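You operate a simulated robot arm through the tools that you are given. There is no shell and no other tool.

You are at the controls of a simulated robot arm. One attempt, no reset.

Task
Set the three numbered sliders as the marks on the purple board show.
Fine: the board is in the cream box on the rails: open the lid to read it, leave the board in and close it again.

Only the result counts: the job must be done as asked and must still hold three seconds after the hand-in. Knocking over, shifting, dropping, spilling or breaking anything else fails it. A push-on lid holds only when it is set on centred and level and pressed home; a screw cap is set on level and turned clockwise until tight.

Robot
A 7-joint arm with a three-finger gripper, fixed in place. Base frame: the origin is at the foot of the arm, x ahead of it, y to its left, z up. Lengths are in m, angles in degrees, forces in N, time in s.
With the tool pointing down near the work surface it reaches from about 0.1 to 0.88 m from the base axis. Its first joint turns from -166.0 to 166.0 degrees. Payload 2.94 kg.
The tool frame sits at the grasp point between the pads (the TCP): z along the fingers, y along the line on which they close. The tips reach 0.03 m beyond it. Largest opening 0.132 m; the body of the gripper starts 0.107 m behind the TCP.
Orientation is that of the tool frame in the base frame, as a unit quaternion [w, x, y, z]. With the fingers straight down and closing along the base's y, the tool's x points along the base's -x, its y along +y and its z along -z.

Tools
- The arm moves only by the tool drive_tool. Its argument "steps" is a list that holds one entry, the list of rows, each a list of 6 numbers: the shift along the tool's x, y, z in m, then the turn, a rotation vector about the tool's x, y, z in degrees. In form: [[[dx, dy, dz, rx, ry, rz], ...]]. A call has 1 to 20 rows; each row is the pose to reach, as a shift and turn from the pose commanded when the call began, along the tool's axes at that moment. "grip" is the gripper command, from -1 (shut) to 1 (fully open), values between in proportion, set as the call begins (left out, the last holds). A row lasts 0.2 s, in which the tool goes at most 0.05 m and 8.6 degrees; a call with a longer step from one row to the next is refused whole, and so is a gripper value outside its range. A pose out of reach is approached as far as the arm can. The call stops where the force on the tool passes 40 N (or 10 N more than at its start, if that is more) or the arm is blocked; 0.2 s more then pass. The fingers move at their own pace and stop on an object; they squeeze with about 38 N. The grip force told is the motor's: it shows also when the fingers shut on nothing. Time passes only in rows, and 0.2 s behind the last, so rows that repeat a pose let the fingers close. It gives the time, the measured TCP pose, the force on the tool (base axes), the opening and the grip force at its end, in the units of the frame above (readings bear some noise), with the torque about the TCP (base axes, N m) and any sound that the robot's microphone picked up.
- Cameras (640 x 400 px; columns grow to the right, rows downward): "scene" is fixed at [0.0485, 0.5015, 1.5943]; the picture's right is [0.29, -0.96, 0.00], its down [-0.80, -0.24, -0.55] and it looks along [0.53, 0.16, -0.83] (base axes); focal length 331 px, centre (320, 200). "wrist" rides on the gripper at [0.072, 0.003, -0.144] in the tool frame; the picture's right is [-0.04, 1.00, 0.00], its down [-0.88, -0.04, -0.48] and it looks along [-0.48, -0.02, 0.88] (tool axes); focal length 256 px, centre (320, 200). There is no depth. A picture from a camera that has moved, and an enlarged one, comes with that camera's place and axes in the base frame and with its lens.
- get_image(camera): a new picture of that camera. The clock stands still meanwhile.
- raise_lower(by): slides the trunk up (or, below 0, down) by that many m; the arm rides with it, the base frame stays. It gives what a move gives, with no picture.
- enlarge(camera, box): a new picture of the part [left, top, right, bottom] of that camera's present view, enlarged. The clock stands still meanwhile.
- hand_in(): hands the job in; it is judged then, once.

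Places have to be worked out from the pictures, the camera data and where the tool is seen. Open the gripper and draw the arm clear of the work before you hand the job in, unless the task says otherwise.

The tools are called after "Emit:" by a JSON object that holds its "method" and its "body". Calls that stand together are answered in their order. drive_tool: Moves the arm, as the interface text tells. Its arguments: {"type":"object","properties":{"steps":{"type":"array"},"grip":{"type":"number"}},"required":["steps"]} The other tools are called the same way: raise_lower (by) slides the trunk up or down; get_image (camera) takes a picture; enlarge (camera, box) takes an enlarged picture of a part of a camera's view; hand_in () hands the job in.

At the start:

```text
time: 0.0
tcp_pos: [0.4027, 0.298, 1.1484]
tcp_rot: [0.0, 0.0, 1.0, 0.0]
wrist_force: [0.1, -0.1, -0.1]
ft_torque: [0.02, -0.02, 0.0]
width: 0.1318
grasp_force: 0.0
trunk travel left (down, up): [-0.35, 0.19]
```

scene: 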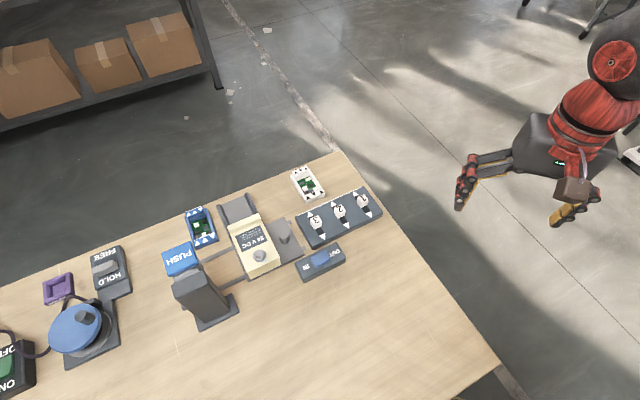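
wrist: 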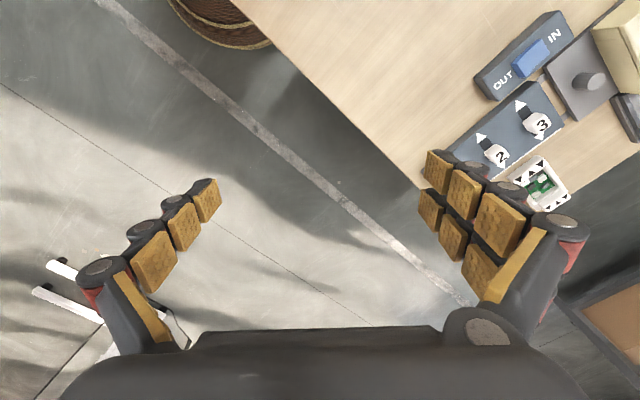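

I start by looking closely at the table items: the cream box on the rails, the numbered sliders, and the boards.

Emit:
{"method": "enlarge", "body": {"camera": "scene", "box": [160, 150, 400, 300]}}

Emit:
{"method": "enlarge", "body": {"camera": "scene", "box": [280, 155, 400, 230]}}

Emit:
{"method": "enlarge", "body": {"camera": "scene", "box": [210, 180, 330, 285]}}

Emit:
{"method": "enlarge", "body": {"camera": "scene", "box": [0, 230, 240, 400]}}

```text
2.67 times, centred on (280, 225) of scene
camera zoom: at [0.0485, 0.5015, 1.5943], right [0.29, -0.96, 0.0], down [-0.8, -0.24, -0.55], along [0.53, 0.16, -0.83], focal length 883 px, centre (427, 133)
```

zoom: 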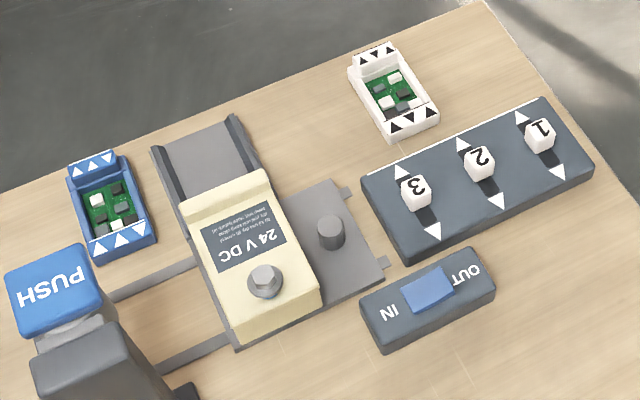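

```text
5.33 times, centred on (340, 192) of scene
camera zoom: at [0.0485, 0.5015, 1.5943], right [0.29, -0.96, 0.0], down [-0.8, -0.24, -0.55], along [0.53, 0.16, -0.83], focal length 1767 px, centre (213, 240)
```

zoom: 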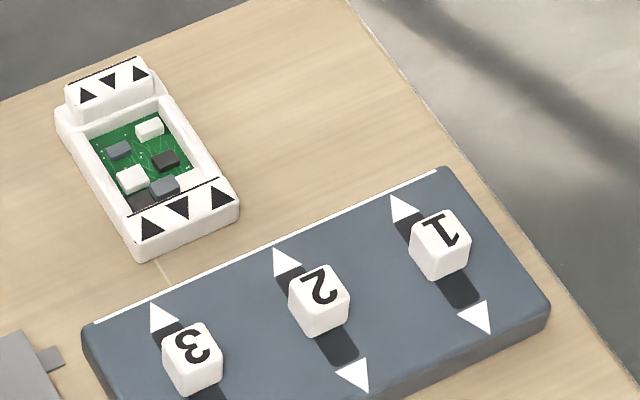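

```text
3.81 times, centred on (270, 232) of scene
camera zoom: at [0.0485, 0.5015, 1.5943], right [0.29, -0.96, 0.0], down [-0.8, -0.24, -0.55], along [0.53, 0.16, -0.83], focal length 1262 px, centre (510, 76)
```

zoom: 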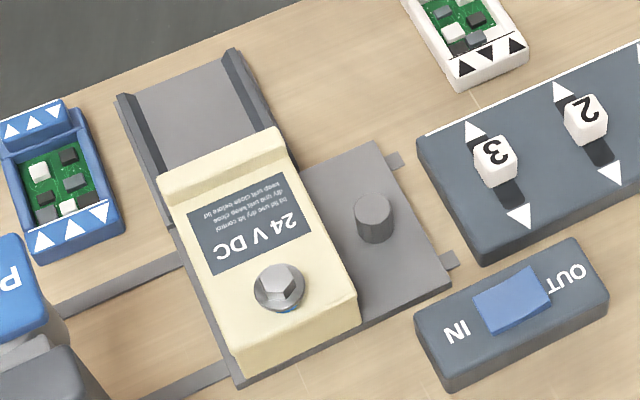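

```text
2.35 times, centred on (120, 315) of scene
camera zoom: at [0.0485, 0.5015, 1.5943], right [0.29, -0.96, 0.0], down [-0.8, -0.24, -0.55], along [0.53, 0.16, -0.83], focal length 779 px, centre (791, -71)
```

zoom: 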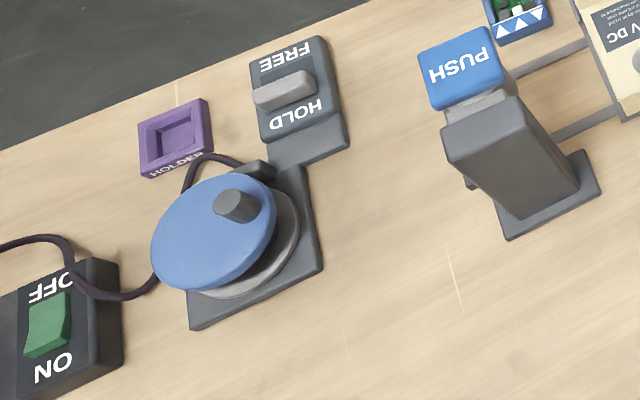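

The knobs sit at about (0.48, 0.58, 0.90), the box around (0.30, 0.70). I move the wrist camera over the box to read its label and see how it works.

Emit:
{"method": "drive_tool", "body": {"steps": [[[0.019, 0.042, 0, 0, 0, 0], [0.038, 0.084, 0, 0, 0, 0], [0.057, 0.126, 0, 0, 0, 0], [0.076, 0.168, 0, 0, 0, 0], [0.095, 0.21, 0, 0, 0, 0], [0.114, 0.252, 0, 0, 0, 0], [0.133, 0.294, 0, 0, 0, 0], [0.152, 0.336, 0, 0, 0, 0], [0.171, 0.378, 0, 0, 0, 0], [0.19, 0.42, 0, 0, 0, 0], [0.19, 0.42, 0, 0, 0, 0]]]}}

Emit:
{"method": "get_image", "body": {"camera": "wrist"}}

Emit:
{"method": "get_image", "body": {"camera": "scene"}}

```text
time: 2.4
tcp_pos: [0.2134, 0.7188, 1.149]
tcp_rot: [0.0, -0.001, 1.0, 0.0]
wrist_force: [0.1, -0.6, -0.4]
ft_torque: [0.05, 0.02, 0.01]
width: 0.132
grasp_force: 0.1
trunk travel left (down, up): [-0.35, 0.19]
```

```text
taken
camera wrist: at [0.1414, 0.7202, 1.2928], right [0.04, 1.0, 0.0], down [0.88, -0.04, 0.48], along [0.48, -0.02, -0.88], focal length 256 px, centre (320, 200)
```

wrist: 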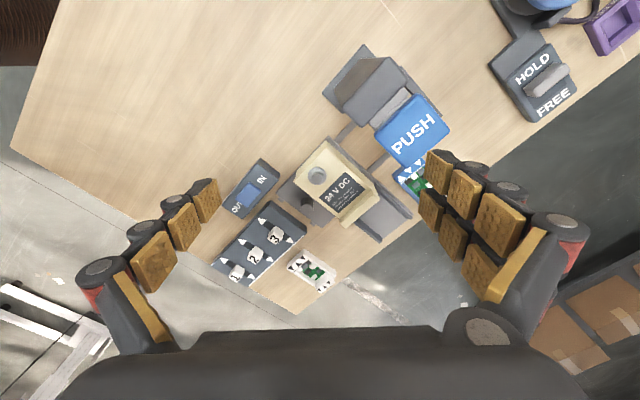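

```text
taken
```

scene: 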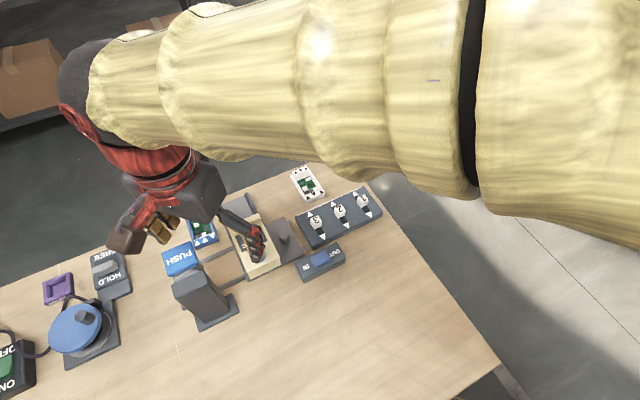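

Emit:
{"method": "enlarge", "body": {"camera": "wrist", "box": [250, 120, 410, 240]}}

Emit:
{"method": "enlarge", "body": {"camera": "wrist", "box": [310, 160, 374, 224]}}

Emit:
{"method": "enlarge", "body": {"camera": "wrist", "box": [310, 30, 470, 150]}}

Emit:
{"method": "enlarge", "body": {"camera": "wrist", "box": [200, 150, 340, 300]}}

```text
3.33 times, centred on (330, 180) of wrist
camera zoom: at [0.1414, 0.7202, 1.2928], right [0.04, 1.0, 0.0], down [0.88, -0.04, 0.48], along [0.48, -0.02, -0.88], focal length 853 px, centre (287, 267)
```

zoom: 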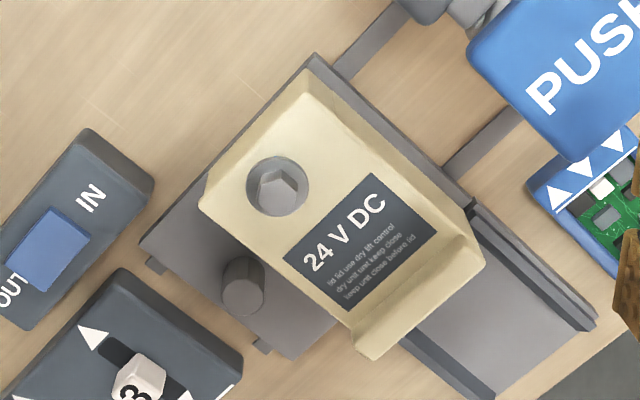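

```text
6.25 times, centred on (342, 192) of wrist
camera zoom: at [0.1414, 0.7202, 1.2928], right [0.04, 1.0, 0.0], down [0.88, -0.04, 0.48], along [0.48, -0.02, -0.88], focal length 1600 px, centre (182, 250)
```

zoom: 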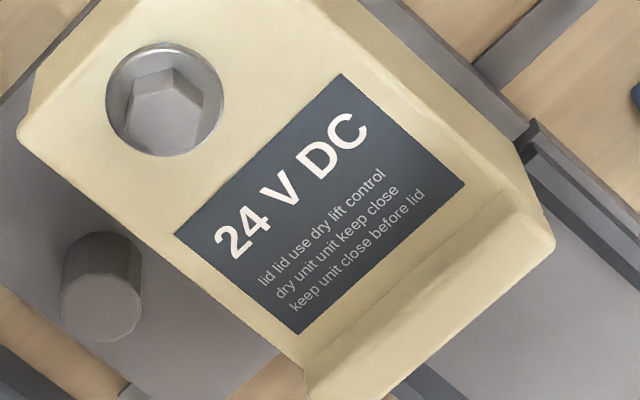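

```text
3.33 times, centred on (390, 90) of wrist
camera zoom: at [0.1414, 0.7202, 1.2928], right [0.04, 1.0, 0.0], down [0.88, -0.04, 0.48], along [0.48, -0.02, -0.88], focal length 853 px, centre (87, 567)
```

zoom: 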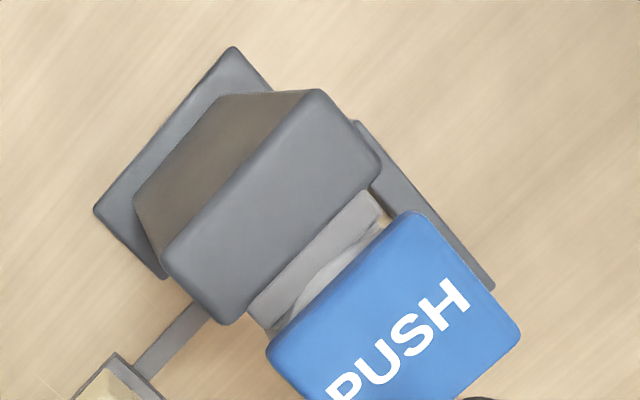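

```text
2.67 times, centred on (270, 225) of wrist
camera zoom: at [0.1414, 0.7202, 1.2928], right [0.04, 1.0, 0.0], down [0.88, -0.04, 0.48], along [0.48, -0.02, -0.88], focal length 683 px, centre (453, 133)
```

zoom: 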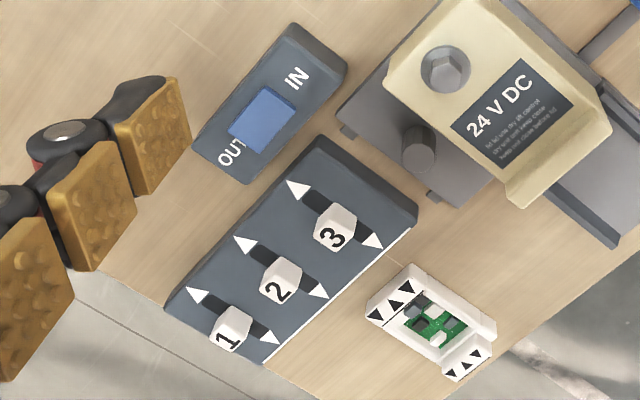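

The label is filler text, so the mechanics must be read from the shape: a cream lid with a rib at its far end, a track behind it, and a bolt head. I move to the near side with the yaw aligned to the box (about 45°), then tilt for an oblique look.

Emit:
{"method": "drive_tool", "body": {"steps": [[[0.0083, -0.025, 0, 0, 0, -7.5], [0.0167, -0.05, 0, 0, 0, -15], [0.025, -0.075, 0, 0, 0, -22.5], [0.033, -0.1, 0, 0, 0, -30], [0.042, -0.125, 0, 0, 0, -37.5], [0.05, -0.15, 0, 0, 0, -45], [0.05, -0.15, 0, 0, 0, -45]]]}}

Emit:
{"method": "drive_tool", "body": {"steps": [[[0, 0, 0.03, 0, -7.5, 0], [0, 0, 0.06, 0, -15, 0], [0, 0, 0.09, 0, -22.5, 0], [0, 0, 0.12, 0, -30, 0], [0, 0, 0.14, 0, -30, 0], [0, 0, 0.14, 0, -30, 0]]]}}

Emit:
{"method": "get_image", "body": {"camera": "wrist"}}

Emit:
{"method": "get_image", "body": {"camera": "scene"}}

```text
time: 4.0
tcp_pos: [0.1624, 0.5677, 1.1485]
tcp_rot: [0.0, -0.383, 0.924, 0.001]
wrist_force: [0.2, 0.0, 0.0]
ft_torque: [0.0, 0.01, 0.02]
width: 0.1321
grasp_force: 0.1
trunk travel left (down, up): [-0.35, 0.19]
```

```text
time: 5.4
tcp_pos: [0.1713, 0.5756, 1.02]
tcp_rot: [0.244, -0.363, 0.893, 0.108]
wrist_force: [0.9, -0.1, 0.7]
ft_torque: [0.01, 0.0, 0.02]
width: 0.1322
grasp_force: 0.1
trunk travel left (down, up): [-0.35, 0.19]
```

```text
taken
camera wrist: at [0.0729, 0.4802, 1.1064], right [-0.67, 0.74, 0.04], down [0.4, 0.32, 0.86], along [0.62, 0.59, -0.51], focal length 256 px, centre (320, 200)
```

wrist: 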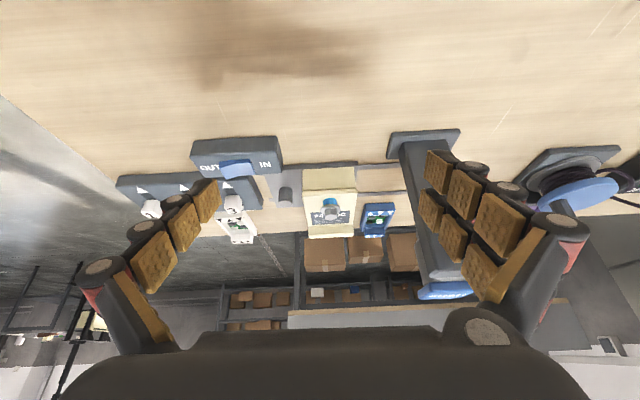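

```text
taken
```

scene: 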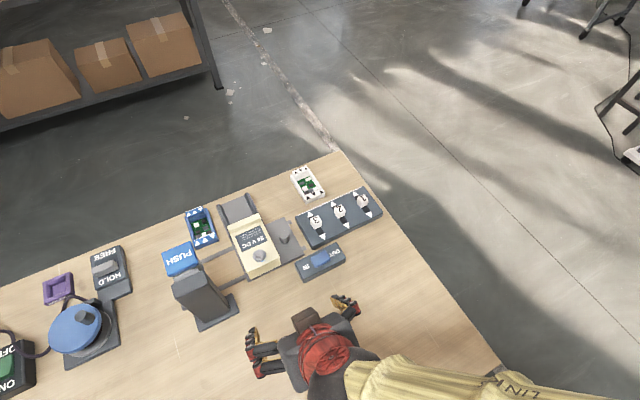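

Emit:
{"method": "enlarge", "body": {"camera": "wrist", "box": [260, 140, 400, 250]}}

Emit:
{"method": "enlarge", "body": {"camera": "wrist", "box": [100, 120, 300, 250]}}

Emit:
{"method": "enlarge", "body": {"camera": "scene", "box": [160, 230, 250, 330]}}

```text
3.64 times, centred on (330, 195) of wrist
camera zoom: at [0.0729, 0.4802, 1.1064], right [-0.67, 0.74, 0.04], down [0.4, 0.32, 0.86], along [0.62, 0.59, -0.51], focal length 931 px, centre (284, 218)
```

zoom: 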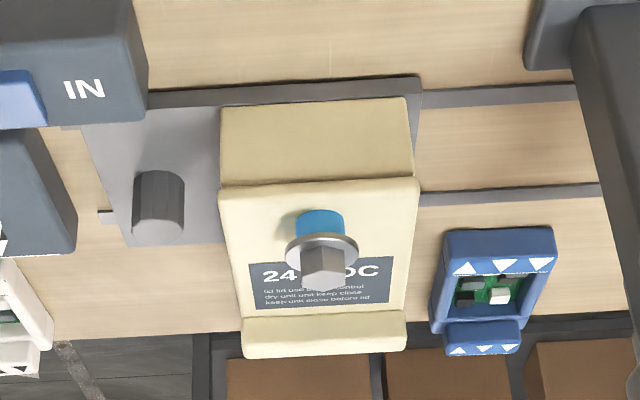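

```text
3.08 times, centred on (200, 185) of wrist
camera zoom: at [0.0729, 0.4802, 1.1064], right [-0.67, 0.74, 0.04], down [0.4, 0.32, 0.86], along [0.62, 0.59, -0.51], focal length 788 px, centre (689, 246)
```

zoom: 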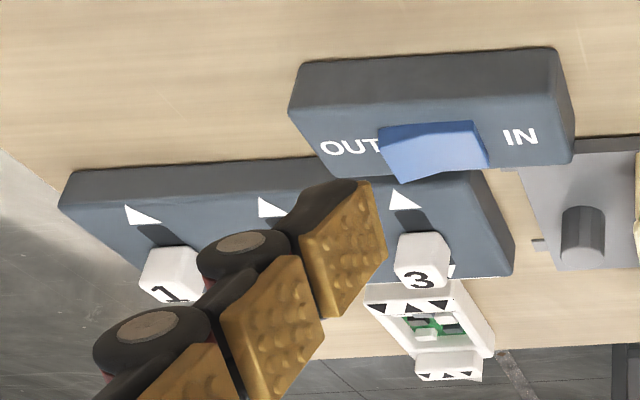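

```text
4.00 times, centred on (205, 280) of scene
camera zoom: at [0.0485, 0.5015, 1.5943], right [0.29, -0.96, 0.0], down [-0.8, -0.24, -0.55], along [0.53, 0.16, -0.83], focal length 1325 px, centre (780, -120)
```

zoom: 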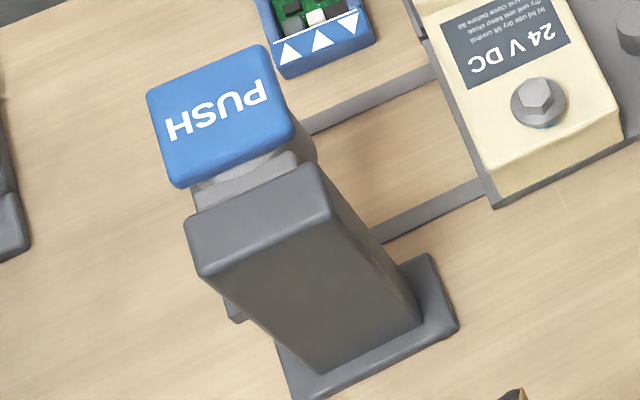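

The "bolt" turns out to be a hex-headed plunger on a blue stem, and the PUSH press stands over the rails about 0.13 m from it. I raise and untilt, then go round to the right side to view the box profile (lid seam, hinge, track).

Emit:
{"method": "drive_tool", "body": {"steps": [[[-0.016, 0, -0.028, 0, 7.5, 0], [-0.032, 0, -0.056, 0, 15, 0], [-0.049, 0, -0.084, 0, 22.5, 0], [-0.065, 0, -0.1126, 0, 30, 0], [-0.065, 0, -0.1126, 0, 30, 0]]]}}

Emit:
{"method": "drive_tool", "body": {"steps": [[[-0.021, -0.017, 0, 0, 0, -8.2], [-0.042, -0.034, 0, 0, 0, -16.4], [-0.063, -0.051, 0, 0, 0, -24.6], [-0.084, -0.068, 0, 0, 0, -32.8], [-0.105, -0.085, 0, 0, 0, -41], [-0.127, -0.101, 0, 0, 0, -49.2], [-0.148, -0.118, 0, 0, 0, -57.4], [-0.169, -0.135, 0, 0, 0, -65.6], [-0.191, -0.152, 0, 0, 0, -73.8], [-0.212, -0.169, 0, 0, 0, -82], [-0.233, -0.186, 0, 0, 0, -90], [-0.233, -0.186, 0, 0, 0, -90]]]}}

Emit:
{"method": "get_image", "body": {"camera": "wrist"}}

```text
time: 6.6
tcp_pos: [0.1621, 0.5662, 1.1391]
tcp_rot: [-0.001, -0.384, 0.923, 0.0]
wrist_force: [0.0, 0.6, 0.1]
ft_torque: [0.01, -0.05, 0.0]
width: 0.1316
grasp_force: 0.2
trunk travel left (down, up): [-0.35, 0.19]
```

```text
time: 9.2
tcp_pos: [0.4577, 0.5997, 1.1392]
tcp_rot: [0.001, 0.924, -0.382, 0.0]
wrist_force: [-0.4, 0.4, -0.1]
ft_torque: [-0.01, 0.02, 0.0]
width: 0.1317
grasp_force: 0.1
trunk travel left (down, up): [-0.35, 0.19]
```

```text
taken
camera wrist: at [0.5086, 0.5461, 1.2831], right [-0.74, -0.68, 0.0], down [-0.6, 0.65, 0.48], along [-0.32, 0.35, -0.88], focal length 256 px, centre (320, 200)
```

wrist: 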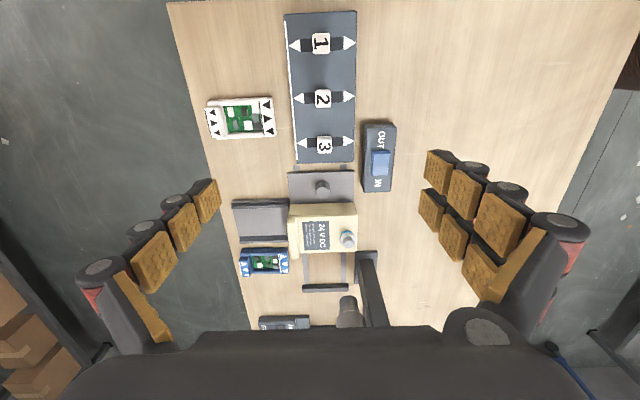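

The axes are now aligned with the box. I tilt for the oblique side view and enlarge it.

Emit:
{"method": "enlarge", "body": {"camera": "wrist", "box": [220, 150, 400, 330]}}

Emit:
{"method": "drive_tool", "body": {"steps": [[[0, 0, 0.02, 0, -7.5, 0], [0, 0, 0.04, 0, -15, 0], [0, 0, 0.06, 0, -22.5, 0], [0, 0, 0.08, 0, -30, 0], [0, 0, 0.1, 0, -37.5, 0], [0, 0, 0.1, 0, -40, 0], [0, 0, 0.1, 0, -40, 0]]]}}

Emit:
{"method": "get_image", "body": {"camera": "wrist"}}

Emit:
{"method": "enlarge", "body": {"camera": "wrist", "box": [220, 120, 400, 240]}}

```text
2.22 times, centred on (310, 240) of wrist
camera zoom: at [0.5086, 0.5461, 1.2831], right [-0.74, -0.68, 0.0], down [-0.6, 0.65, 0.48], along [-0.32, 0.35, -0.88], focal length 569 px, centre (342, 111)
```

zoom: 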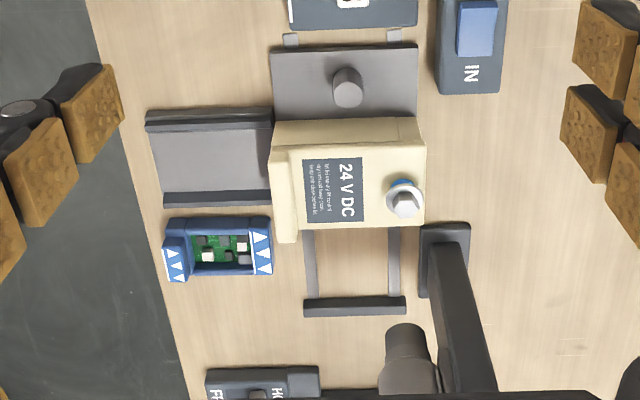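

```text
time: 10.8
tcp_pos: [0.4609, 0.6022, 1.0395]
tcp_rot: [-0.131, 0.868, -0.359, -0.317]
wrist_force: [-0.1, -0.2, 0.1]
ft_torque: [-0.01, -0.03, 0.0]
width: 0.1319
grasp_force: 0.1
trunk travel left (down, up): [-0.35, 0.19]
```

```text
taken
camera wrist: at [0.5636, 0.4942, 1.1021], right [-0.73, -0.68, 0.03], down [-0.23, 0.29, 0.93], along [-0.64, 0.67, -0.37], focal length 256 px, centre (320, 200)
```

wrist: 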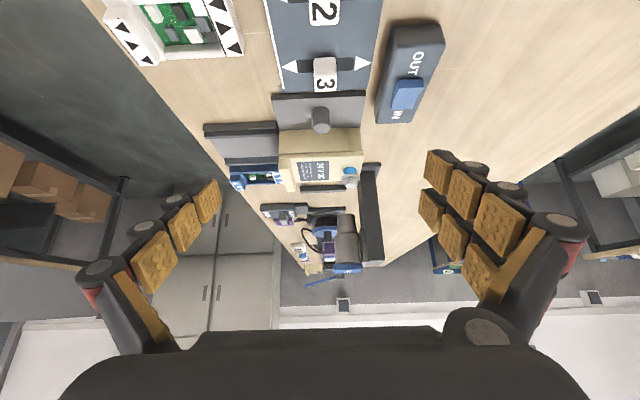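

```text
3.33 times, centred on (310, 180) of wrist
camera zoom: at [0.5636, 0.4942, 1.1021], right [-0.73, -0.68, 0.03], down [-0.23, 0.29, 0.93], along [-0.64, 0.67, -0.37], focal length 853 px, centre (353, 267)
```

zoom: 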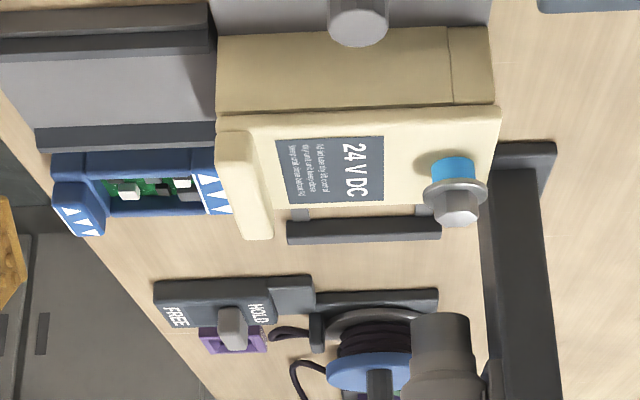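

The body has a separate latch block under the plunger, and under the PUSH pad hangs a round ram. I look closer at the ram, the tower and the IN/OUT block from this angle.

Emit:
{"method": "enlarge", "body": {"camera": "wrist", "box": [280, 160, 400, 280]}}

Emit:
{"method": "enlarge", "body": {"camera": "wrist", "box": [240, 0, 460, 150]}}

```text
3.33 times, centred on (340, 220) of wrist
camera zoom: at [0.5636, 0.4942, 1.1021], right [-0.73, -0.68, 0.03], down [-0.23, 0.29, 0.93], along [-0.64, 0.67, -0.37], focal length 853 px, centre (253, 133)
```

zoom: 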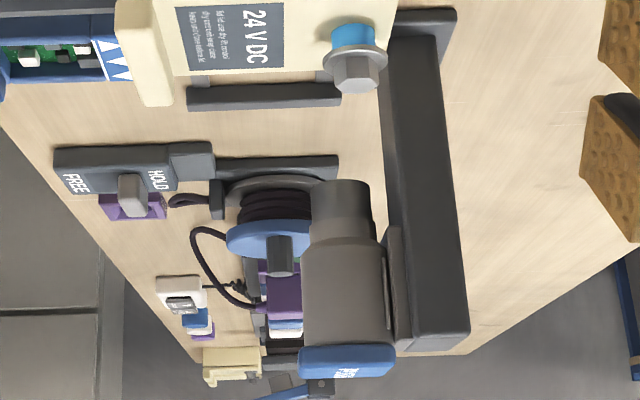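

```text
2.67 times, centred on (350, 75) of wrist
camera zoom: at [0.5636, 0.4942, 1.1021], right [-0.73, -0.68, 0.03], down [-0.23, 0.29, 0.93], along [-0.64, 0.67, -0.37], focal length 683 px, centre (240, 533)
```

zoom: 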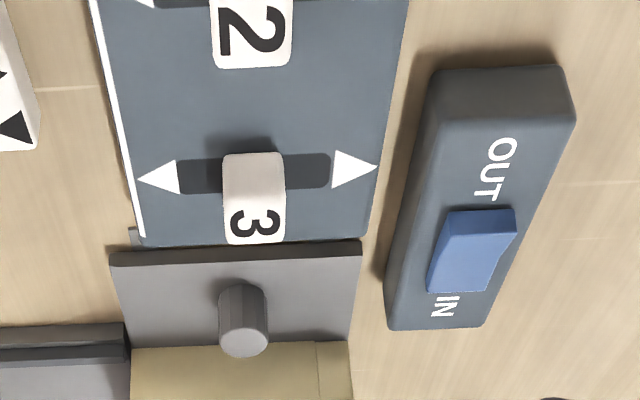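

The tower looks like a power nut-driver with a socket above the rail line. IN/OUT would then be its direction rocker and the "plunger" a hex bolt holding the lid. I zoom in on the bolt and the rocker to check their state.

Emit:
{"method": "enlarge", "body": {"camera": "wrist", "box": [325, 155, 375, 195]}}

Emit:
{"method": "enlarge", "body": {"camera": "wrist", "box": [370, 10, 450, 130]}}

Emit:
{"method": "enlarge", "body": {"camera": "scene", "box": [290, 235, 350, 285]}}

Emit:
{"method": "enlarge", "body": {"camera": "scene", "box": [230, 210, 310, 280]}}

Emit:
{"method": "enlarge", "body": {"camera": "scene", "box": [0, 330, 60, 400]}}

```text
10.00 times, centred on (350, 175) of wrist
camera zoom: at [0.5636, 0.4942, 1.1021], right [-0.73, -0.68, 0.03], down [-0.23, 0.29, 0.93], along [-0.64, 0.67, -0.37], focal length 2560 px, centre (20, 450)
```

zoom: 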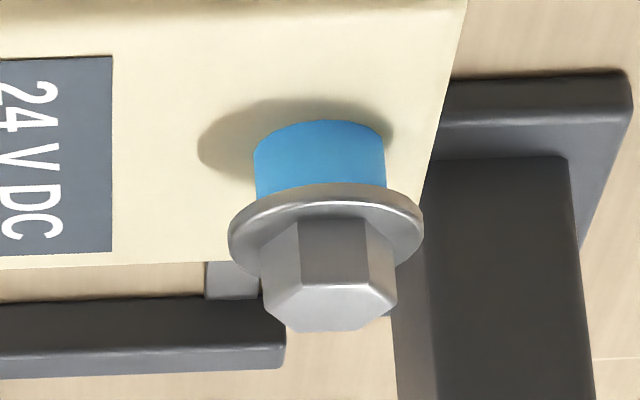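

```text
3.33 times, centred on (410, 70) of wrist
camera zoom: at [0.5636, 0.4942, 1.1021], right [-0.73, -0.68, 0.03], down [-0.23, 0.29, 0.93], along [-0.64, 0.67, -0.37], focal length 853 px, centre (20, 633)
```

zoom: 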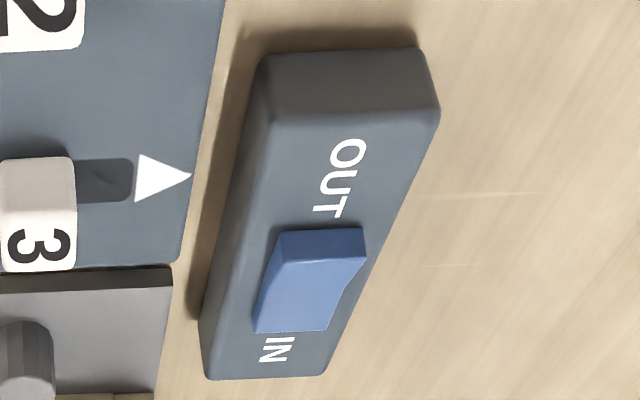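

```text
8.00 times, centred on (320, 260) of scene
camera zoom: at [0.0485, 0.5015, 1.5943], right [0.29, -0.96, 0.0], down [-0.8, -0.24, -0.55], along [0.53, 0.16, -0.83], focal length 2650 px, centre (320, -280)
```

zoom: 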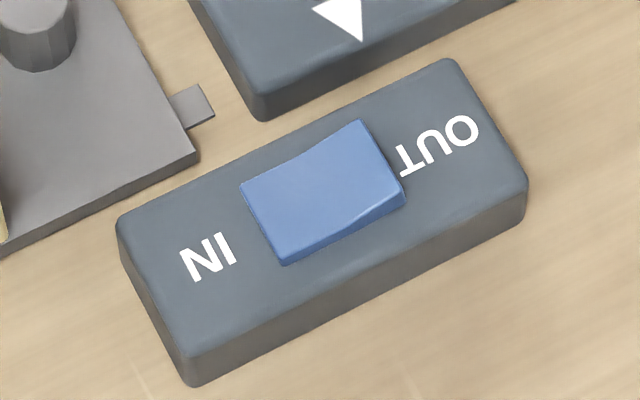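

```text
5.71 times, centred on (270, 245) of scene
camera zoom: at [0.0485, 0.5015, 1.5943], right [0.29, -0.96, 0.0], down [-0.8, -0.24, -0.55], along [0.53, 0.16, -0.83], focal length 1893 px, centre (606, -57)
```

zoom: 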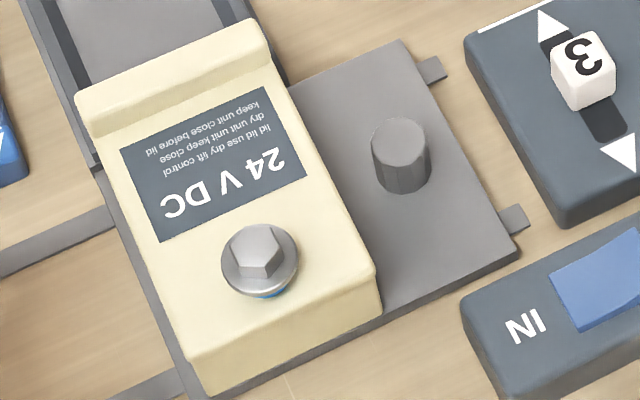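

```text
5.71 times, centred on (30, 365) of scene
camera zoom: at [0.0485, 0.5015, 1.5943], right [0.29, -0.96, 0.0], down [-0.8, -0.24, -0.55], along [0.53, 0.16, -0.83], focal length 1893 px, centre (1977, -743)
```

zoom: 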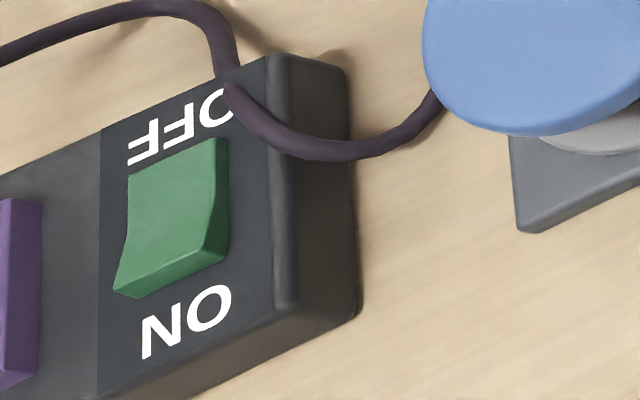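

The rocker's IN side is pressed and its OUT side raised, so the driver is set to IN. My plan: set OUT, slide the carriage under the driver, PUSH, return, and open the lid. I untilt and close the fingers as a poker.

Emit:
{"method": "drive_tool", "body": {"grip": -1, "steps": [[[-0.0077, 0, -0.0092, 0, 8, 0], [-0.0154, 0, -0.0184, 0, 16, 0], [-0.0232, 0, -0.0276, 0, 24, 0], [-0.031, 0, -0.0368, 0, 32, 0], [-0.0386, 0, -0.046, 0, 40, 0], [-0.0386, 0, -0.046, 0, 40, 0], [-0.0386, 0, -0.046, 0, 40, 0]]]}}

```text
time: 12.4
tcp_pos: [0.4588, 0.6019, 1.0995]
tcp_rot: [0.0, 0.924, -0.383, 0.0]
wrist_force: [0.3, 0.6, 0.8]
ft_torque: [0.01, 0.01, -0.03]
width: 0.0152
grasp_force: 1.8
trunk travel left (down, up): [-0.35, 0.19]
```

Fingers are closed and the tool is vertical. I move above the OUT end of the rocker at safe height and check the alignment in both cameras.

Emit:
{"method": "drive_tool", "body": {"steps": [[[-0.02, 0.031, 0, 0, 0, 0], [-0.04, 0.062, 0, 0, 0, 0], [-0.059, 0.0936, 0, 0, 0, 0], [-0.059, 0.0936, 0.04, 0, 0, 0], [-0.059, 0.0936, 0.08, 0, 0, 0], [-0.059, 0.0936, 0.08, 0, 0, 0]]]}}

Emit:
{"method": "get_image", "body": {"camera": "wrist"}}

Emit:
{"method": "enlarge", "body": {"camera": "scene", "box": [260, 190, 380, 290]}}

```text
time: 13.8
tcp_pos: [0.3508, 0.5757, 1.0169]
tcp_rot: [0.0, 0.924, -0.383, 0.0]
wrist_force: [0.2, 0.0, 0.3]
ft_torque: [0.05, -0.02, -0.01]
width: 0.0002
grasp_force: 28.2
trunk travel left (down, up): [-0.35, 0.19]
```

```text
taken
camera wrist: at [0.4017, 0.521, 1.1611], right [-0.74, -0.68, 0.0], down [-0.59, 0.65, 0.48], along [-0.32, 0.35, -0.88], focal length 256 px, centre (320, 200)
```

wrist: 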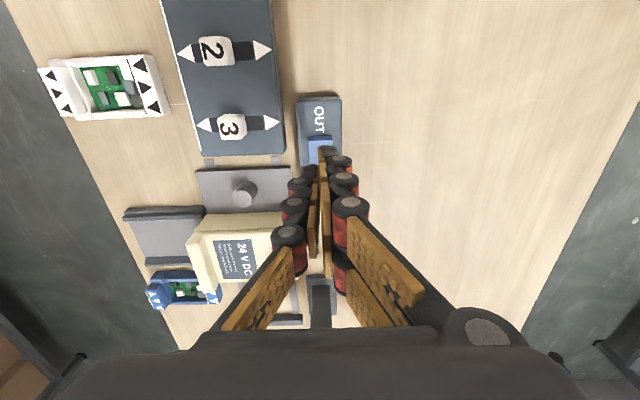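

```text
4.00 times, centred on (320, 240) of scene
camera zoom: at [0.0485, 0.5015, 1.5943], right [0.29, -0.96, 0.0], down [-0.8, -0.24, -0.55], along [0.53, 0.16, -0.83], focal length 1325 px, centre (320, 40)
```

zoom: 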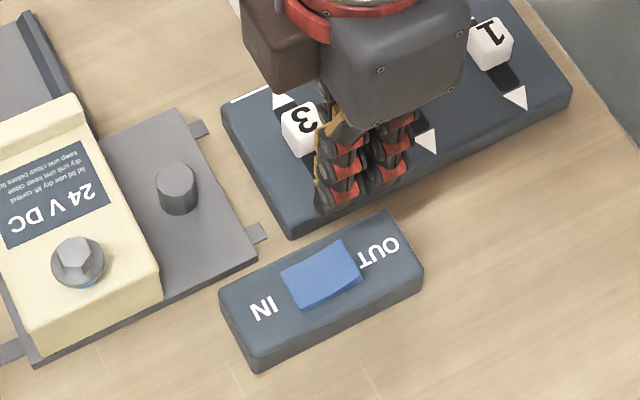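

The tip lines up with the OUT end of the rocker, perhaps a few mm too far out. I shift 4 mm inward and press down in small steps.

Emit:
{"method": "drive_tool", "body": {"steps": [[[-0.004, 0, 0.03, 0, 0, 0], [-0.004, 0, 0.06, 0, 0, 0], [-0.004, 0, 0.08, 0, 0, 0], [-0.004, 0, 0.085, 0, 0, 0], [-0.004, 0, 0.089, 0, 0, 0], [-0.004, 0, 0.092, 0, 0, 0], [-0.004, 0, 0.095, 0, 0, 0], [-0.004, 0, 0.098, 0, 0, 0], [-0.004, 0, 0.101, 0, 0, 0]]]}}

```text
time: 15.7
tcp_pos: [0.3496, 0.5814, 0.9267]
tcp_rot: [-0.004, 0.924, -0.382, 0.0]
wrist_force: [-3.6, -7.7, 18.7]
ft_torque: [-0.14, 0.27, 0.13]
width: 0.0058
grasp_force: 28.1
trunk travel left (down, up): [-0.35, 0.19]
heard: click
stopped in row 9: the force on the tool passed its limit at 44 N (the readings are from after the stop); the commanded pose is now the measured one
```

A click was heard, so the rocker likely flipped. I lift off and check.

Emit:
{"method": "drive_tool", "body": {"steps": [[[0, 0, -0.03, 0, 0, 0], [0, 0, -0.06, 0, 0, 0], [0, 0, -0.1, 0, 0, 0], [0, 0, -0.14, 0, 0, 0], [0, 0, -0.14, 0, 0, 0]]]}}

Emit:
{"method": "enlarge", "body": {"camera": "scene", "box": [290, 235, 350, 285]}}

Emit:
{"method": "get_image", "body": {"camera": "wrist"}}

```text
time: 16.9
tcp_pos: [0.3525, 0.5832, 1.0621]
tcp_rot: [-0.001, 0.923, -0.384, 0.001]
wrist_force: [0.4, -0.2, -0.1]
ft_torque: [0.0, 0.03, -0.01]
width: 0.0
grasp_force: 28.6
trunk travel left (down, up): [-0.35, 0.19]
```

```text
8.00 times, centred on (320, 260) of scene
camera zoom: at [0.0485, 0.5015, 1.5943], right [0.29, -0.96, 0.0], down [-0.8, -0.24, -0.55], along [0.53, 0.16, -0.83], focal length 2650 px, centre (320, -280)
```

zoom: 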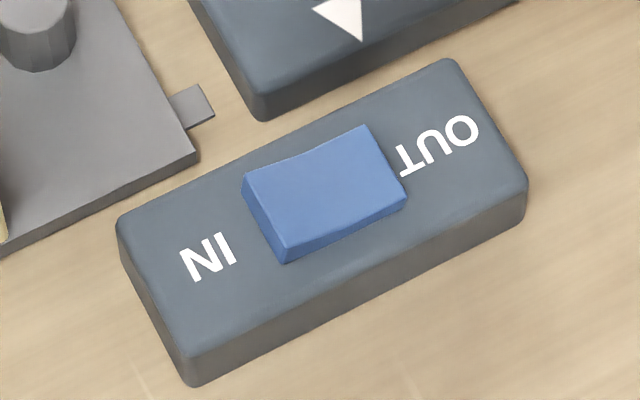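

```text
taken
camera wrist: at [0.4003, 0.5278, 1.2063], right [-0.74, -0.68, 0.0], down [-0.6, 0.65, 0.48], along [-0.32, 0.35, -0.88], focal length 256 px, centre (320, 200)
```

wrist: 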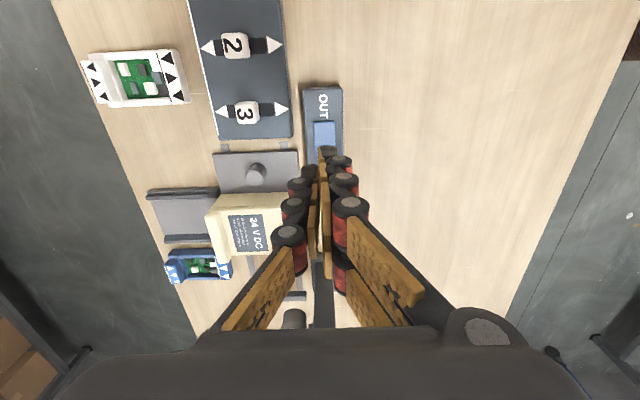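

The rocker now shows its IN end raised, so the driver is set to OUT. Next I go above the carriage peg, estimated at (0.378, 0.687, 0.89), with the fingers half open and aligned to the rails (yaw about 133°).

Emit:
{"method": "drive_tool", "body": {"grip": -0.24, "steps": [[[-0.014, -0.023, 0, 0, 0, 1], [-0.028, -0.046, 0, 0, 0, 2.1], [-0.042, -0.069, 0, 0, 0, 2.1], [-0.0554, -0.0914, 0, 0, 0, 2.1], [-0.0554, -0.0914, 0, 0, 0, 2.1], [-0.0554, -0.0914, 0, 0, 0, 2.1]]]}}

Emit:
{"method": "get_image", "body": {"camera": "wrist"}}

Emit:
{"method": "enlarge", "body": {"camera": "scene", "box": [230, 180, 350, 280]}}

```text
time: 18.3
tcp_pos: [0.3742, 0.6861, 1.0647]
tcp_rot: [-0.002, 0.916, -0.4, 0.0]
wrist_force: [-0.2, 0.0, 0.2]
ft_torque: [-0.03, 0.01, 0.0]
width: 0.0498
grasp_force: 0.0
trunk travel left (down, up): [-0.35, 0.19]
```

```text
taken
camera wrist: at [0.4217, 0.6294, 1.2077], right [-0.76, -0.65, 0.0], down [-0.57, 0.67, 0.48], along [-0.31, 0.36, -0.88], focal length 256 px, centre (320, 200)
```

wrist: 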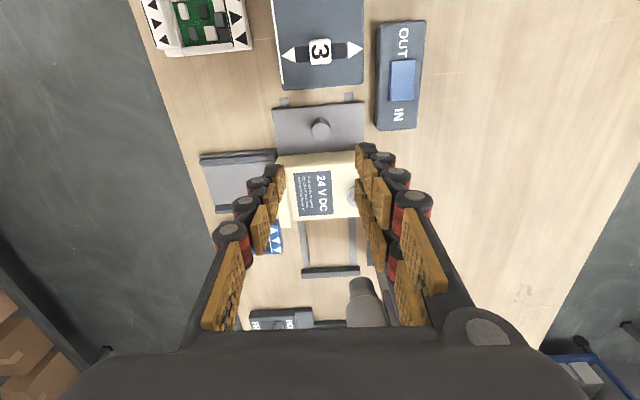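

```text
4.00 times, centred on (290, 230) of scene
camera zoom: at [0.0485, 0.5015, 1.5943], right [0.29, -0.96, 0.0], down [-0.8, -0.24, -0.55], along [0.53, 0.16, -0.83], focal length 1325 px, centre (440, 80)
```

zoom: 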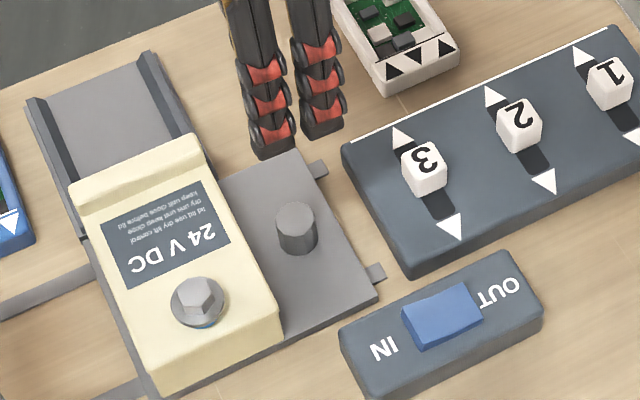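

The peg lies directly under the TCP in the wrist view. I descend to TCP z≈0.896, keeping the tips just above the plate, and then close on it.

Emit:
{"method": "drive_tool", "body": {"steps": [[[0, 0, 0.04, 0, 0, 0], [0, 0, 0.08, 0, 0, 0], [0, 0, 0.12, 0, 0, 0], [0, 0, 0.15, 0, 0, 0], [0, 0, 0.163, 0, 0, 0], [0, 0, 0.169, 0, 0, 0], [0, 0, 0.169, 0, 0, 0]]]}}

Emit:
{"method": "drive_tool", "body": {"grip": -0.9, "steps": [[[0, 0, 0, 0, 0, 0], [0, 0, 0, 0, 0, 0], [0, 0, 0, 0, 0, 0], [0, 0, 0, 0, 0, 0]]]}}

Emit:
{"method": "get_image", "body": {"camera": "wrist"}}

```text
time: 19.9
tcp_pos: [0.3749, 0.6861, 0.9004]
tcp_rot: [-0.007, 0.917, -0.399, 0.0]
wrist_force: [-1.9, -2.7, 40.0]
ft_torque: [-0.79, 0.53, -0.02]
width: 0.0563
grasp_force: 8.9
trunk travel left (down, up): [-0.35, 0.19]
```

```text
time: 20.2
tcp_pos: [0.3742, 0.6883, 0.9015]
tcp_rot: [-0.005, 0.917, -0.4, 0.0]
wrist_force: [-8.3, -7.8, 18.9]
ft_torque: [-0.73, 0.24, -0.23]
width: 0.0285
grasp_force: 7.1
trunk travel left (down, up): [-0.35, 0.19]
stopped in row 1: the force on the tool passed its limit at 55 N (the readings are from after the stop); the commanded pose is now the measured one
```

```text
taken
camera wrist: at [0.4216, 0.6303, 1.0451], right [-0.76, -0.65, -0.01], down [-0.57, 0.66, 0.48], along [-0.3, 0.37, -0.88], focal length 256 px, centre (320, 200)
```

wrist: 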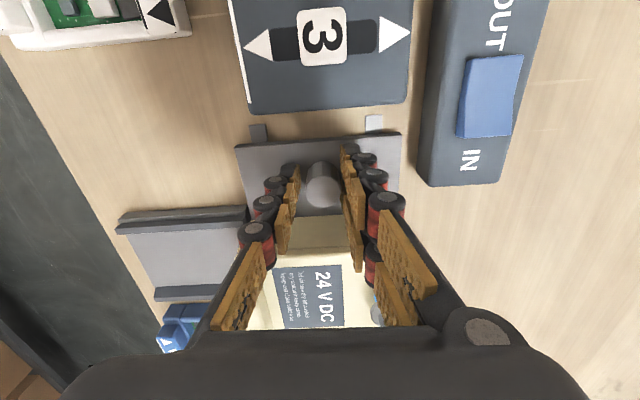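

The tips touch the plate, whose top is at about z 0.87. I raise 5 mm and let the fingers close on the peg.

Emit:
{"method": "drive_tool", "body": {"grip": -0.9, "steps": [[[0, 0, -0.003, 0, 0, 0], [0, 0, -0.005, 0, 0, 0], [0, 0, -0.005, 0, 0, 0], [0, 0, -0.005, 0, 0, 0], [0, 0, -0.005, 0, 0, 0]]]}}

Emit:
{"method": "get_image", "body": {"camera": "wrist"}}

```text
time: 21.4
tcp_pos: [0.3743, 0.6866, 0.9012]
tcp_rot: [-0.002, 0.917, -0.4, 0.0]
wrist_force: [-8.9, -3.5, -9.8]
ft_torque: [0.18, 0.39, -0.04]
width: 0.0226
grasp_force: 45.2
trunk travel left (down, up): [-0.35, 0.19]
```

```text
taken
camera wrist: at [0.4213, 0.6298, 1.0448], right [-0.76, -0.65, 0.0], down [-0.57, 0.67, 0.48], along [-0.31, 0.37, -0.88], focal length 256 px, centre (320, 200)
```

wrist: 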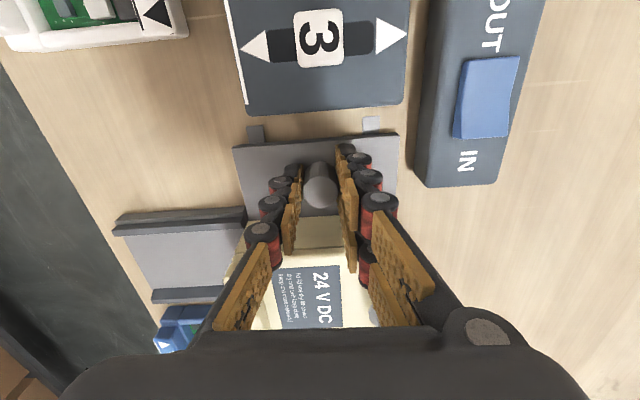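

The peg is gripped (width 22.6 mm). I slide the carriage along the rails (tool −x) towards the driver and watch the forces.

Emit:
{"method": "drive_tool", "body": {"steps": [[[-0.01, 0, 0, 0, 0, 0], [-0.025, 0, 0, 0, 0, 0], [-0.04, 0, 0, 0, 0, 0], [-0.055, 0, 0, 0, 0, 0], [-0.07, 0, 0, 0, 0, 0], [-0.085, 0, 0, 0, 0, 0], [-0.1, 0, 0, 0, 0, 0], [-0.1, 0, 0, 0, 0, 0]]]}}

Emit:
{"method": "get_image", "body": {"camera": "wrist"}}

Emit:
{"method": "enlarge", "body": {"camera": "scene", "box": [140, 170, 340, 320]}}

```text
time: 23.2
tcp_pos: [0.3051, 0.7558, 0.9001]
tcp_rot: [0.002, 0.917, -0.4, -0.001]
wrist_force: [-7.7, -7.2, 6.0]
ft_torque: [-0.02, 0.73, 0.18]
width: 0.0225
grasp_force: 44.9
trunk travel left (down, up): [-0.35, 0.19]
stopped in row 8: the force on the tool passed its limit at 41 N (the readings are from after the stop); the commanded pose is now the measured one
```

```text
taken
camera wrist: at [0.352, 0.7007, 1.045], right [-0.76, -0.65, 0.0], down [-0.57, 0.67, 0.48], along [-0.31, 0.36, -0.88], focal length 256 px, centre (320, 200)
```

wrist: 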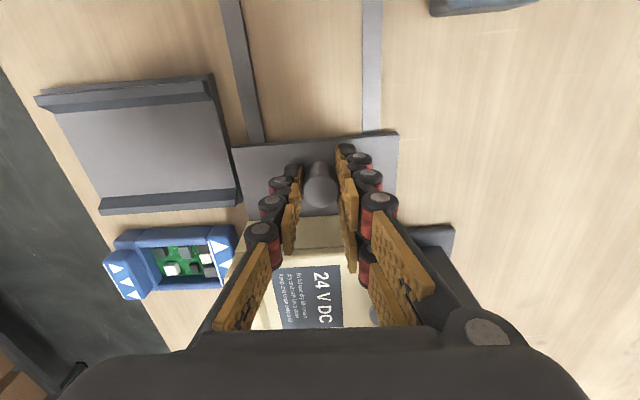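

```text
2.67 times, centred on (240, 245) of scene
camera zoom: at [0.0485, 0.5015, 1.5943], right [0.29, -0.96, 0.0], down [-0.8, -0.24, -0.55], along [0.53, 0.16, -0.83], focal length 883 px, centre (533, 80)
```

zoom: 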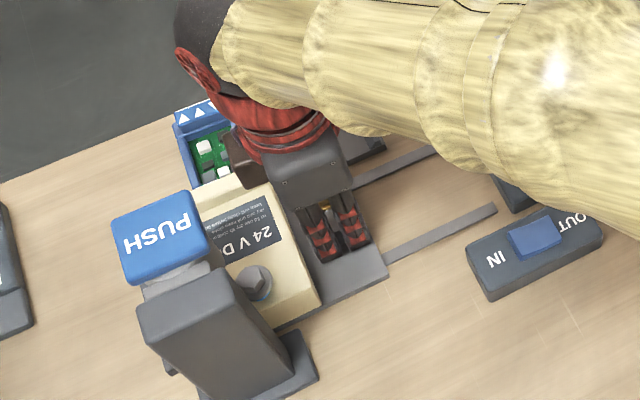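

It moved 98 mm in direction about 135° before the side load tripped the limit, so the rails run at 135° and not 133°. About 35 mm should remain, so I continue along the true rail direction.

Emit:
{"method": "drive_tool", "body": {"steps": [[[-0.006, 0.0002, 0, 0, 0, -0.5], [-0.012, 0.0004, 0, 0, 0, -1], [-0.018, 0.0007, 0, 0, 0, -1.5], [-0.024, 0.0009, 0, 0, 0, -2], [-0.03, 0.0011, 0, 0, 0, -2], [-0.036, 0.0013, 0, 0, 0, -2], [-0.042, 0.0015, 0, 0, 0, -2], [-0.046, 0.0017, 0, 0, 0, -2]]]}}

Emit:
{"method": "enlarge", "body": {"camera": "scene", "box": [140, 170, 340, 320]}}

```text
time: 24.7
tcp_pos: [0.2827, 0.7783, 0.9011]
tcp_rot: [0.003, 0.923, -0.384, 0.0]
wrist_force: [3.2, -27.6, 16.9]
ft_torque: [2.3, 2.45, 0.36]
width: 0.0225
grasp_force: 45.2
trunk travel left (down, up): [-0.35, 0.19]
stopped in row 7: the force on the tool passed its limit at 44 N (the readings are from after the stop); the commanded pose is now the measured one
```

```text
2.67 times, centred on (240, 245) of scene
camera zoom: at [0.0485, 0.5015, 1.5943], right [0.29, -0.96, 0.0], down [-0.8, -0.24, -0.55], along [0.53, 0.16, -0.83], focal length 883 px, centre (533, 80)
```

zoom: 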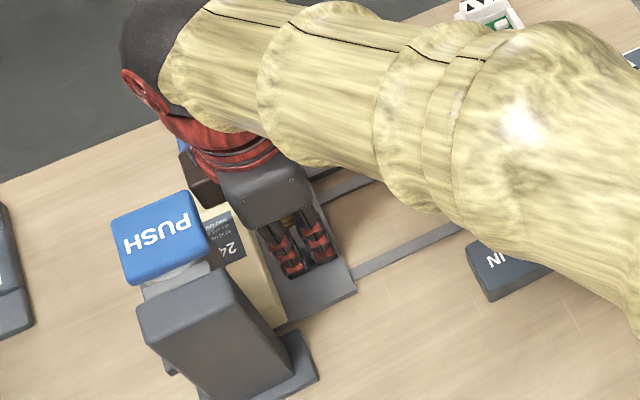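

Total travel is now about 130 mm, which matches the estimated distance to the stop. I check whether it is the stop or some arm contact before releasing.

Emit:
{"method": "get_image", "body": {"camera": "wrist"}}

Emit:
{"method": "get_image", "body": {"camera": "scene"}}

Emit:
{"method": "enlarge", "body": {"camera": "scene", "box": [165, 210, 265, 290]}}

```text
taken
camera wrist: at [0.3323, 0.7246, 1.0451], right [-0.74, -0.67, 0.01], down [-0.59, 0.65, 0.47], along [-0.32, 0.35, -0.88], focal length 256 px, centre (320, 200)
```

wrist: 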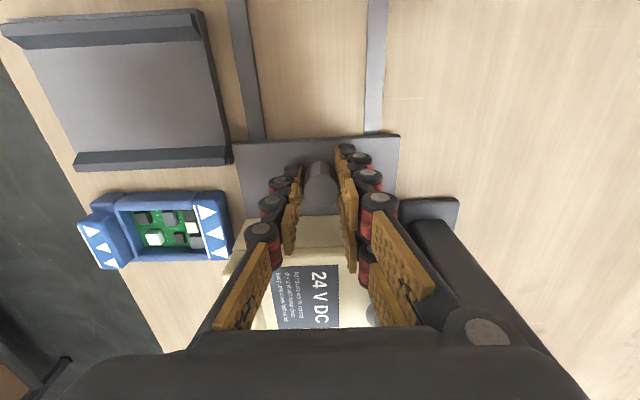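

```text
taken
```

scene: 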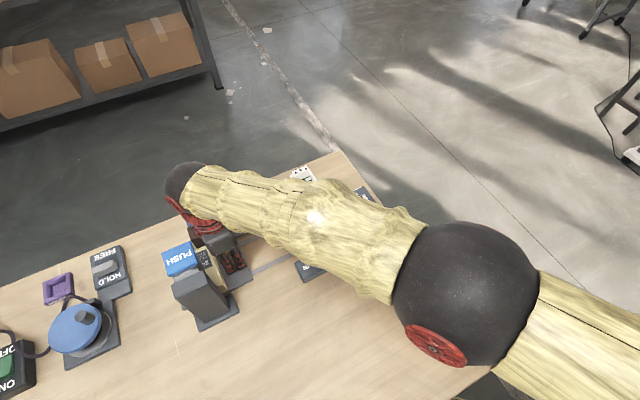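

```text
5.00 times, centred on (215, 250) of scene
camera zoom: at [0.0485, 0.5015, 1.5943], right [0.29, -0.96, 0.0], down [-0.8, -0.24, -0.55], along [0.53, 0.16, -0.83], focal length 1656 px, centre (845, -50)
```

zoom: 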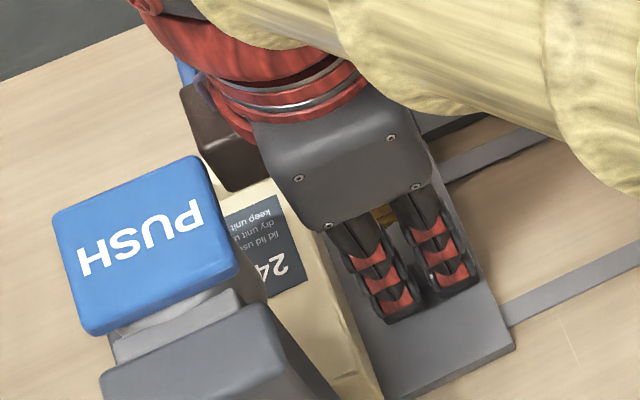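

The torque suggests the load acts about 0.15 m above the TCP, so the gripper body may be touching the PUSH head rather than the carriage touching its stop. I release the peg, back off along −u, rise, and look.

Emit:
{"method": "drive_tool", "body": {"grip": -0.3, "steps": [[[0, 0, 0, 0, 0, 0], [0, 0, 0, 0, 0, 0], [0.001, 0, 0, 0, 0, 0], [0.01, 0, 0, 0, 0, 0], [0.025, 0, 0, 0, 0, 0], [0.04, 0, 0, 0, 0, 0], [0.05, 0, -0.03, 0, 0, 0], [0.06, 0, -0.07, 0, 0, 0], [0.08, 0, -0.11, 0, 0, 0], [0.1, 0, -0.15, 0, 0, 0], [0.1, 0, -0.15, 0, 0, 0]]]}}

Emit:
{"method": "get_image", "body": {"camera": "wrist"}}

Emit:
{"method": "enlarge", "body": {"camera": "scene", "box": [140, 170, 300, 330]}}

```text
time: 27.1
tcp_pos: [0.3531, 0.714, 1.0477]
tcp_rot: [0.003, 0.923, -0.384, 0.001]
wrist_force: [0.3, 0.4, 0.3]
ft_torque: [-0.03, -0.02, -0.01]
width: 0.0461
grasp_force: 0.0
trunk travel left (down, up): [-0.35, 0.19]
```

```text
taken
camera wrist: at [0.4036, 0.6598, 1.1926], right [-0.74, -0.67, 0.0], down [-0.59, 0.65, 0.47], along [-0.32, 0.35, -0.88], focal length 256 px, centre (320, 200)
```

wrist: 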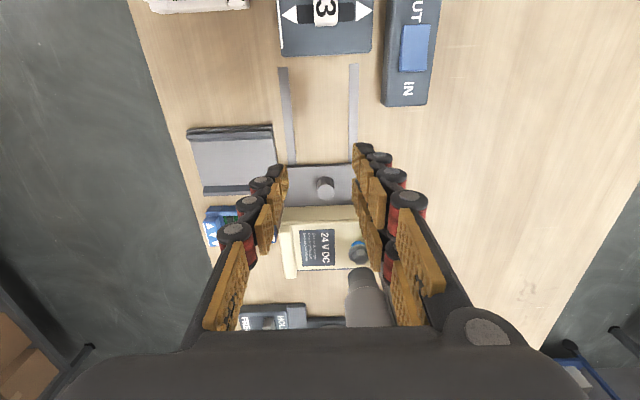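

```text
2.50 times, centred on (220, 250) of scene
camera zoom: at [0.0485, 0.5015, 1.5943], right [0.29, -0.96, 0.0], down [-0.8, -0.24, -0.55], along [0.53, 0.16, -0.83], focal length 828 px, centre (570, 75)
```

zoom: 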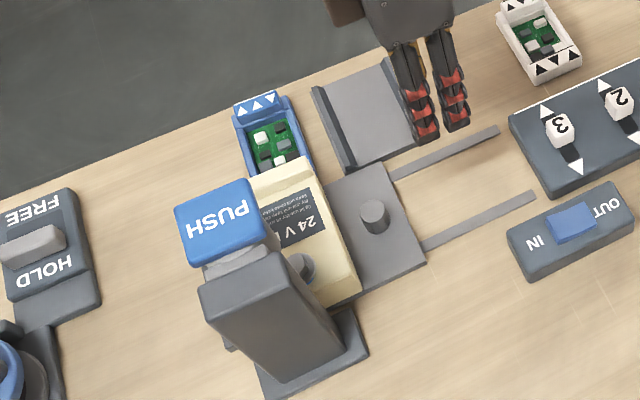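

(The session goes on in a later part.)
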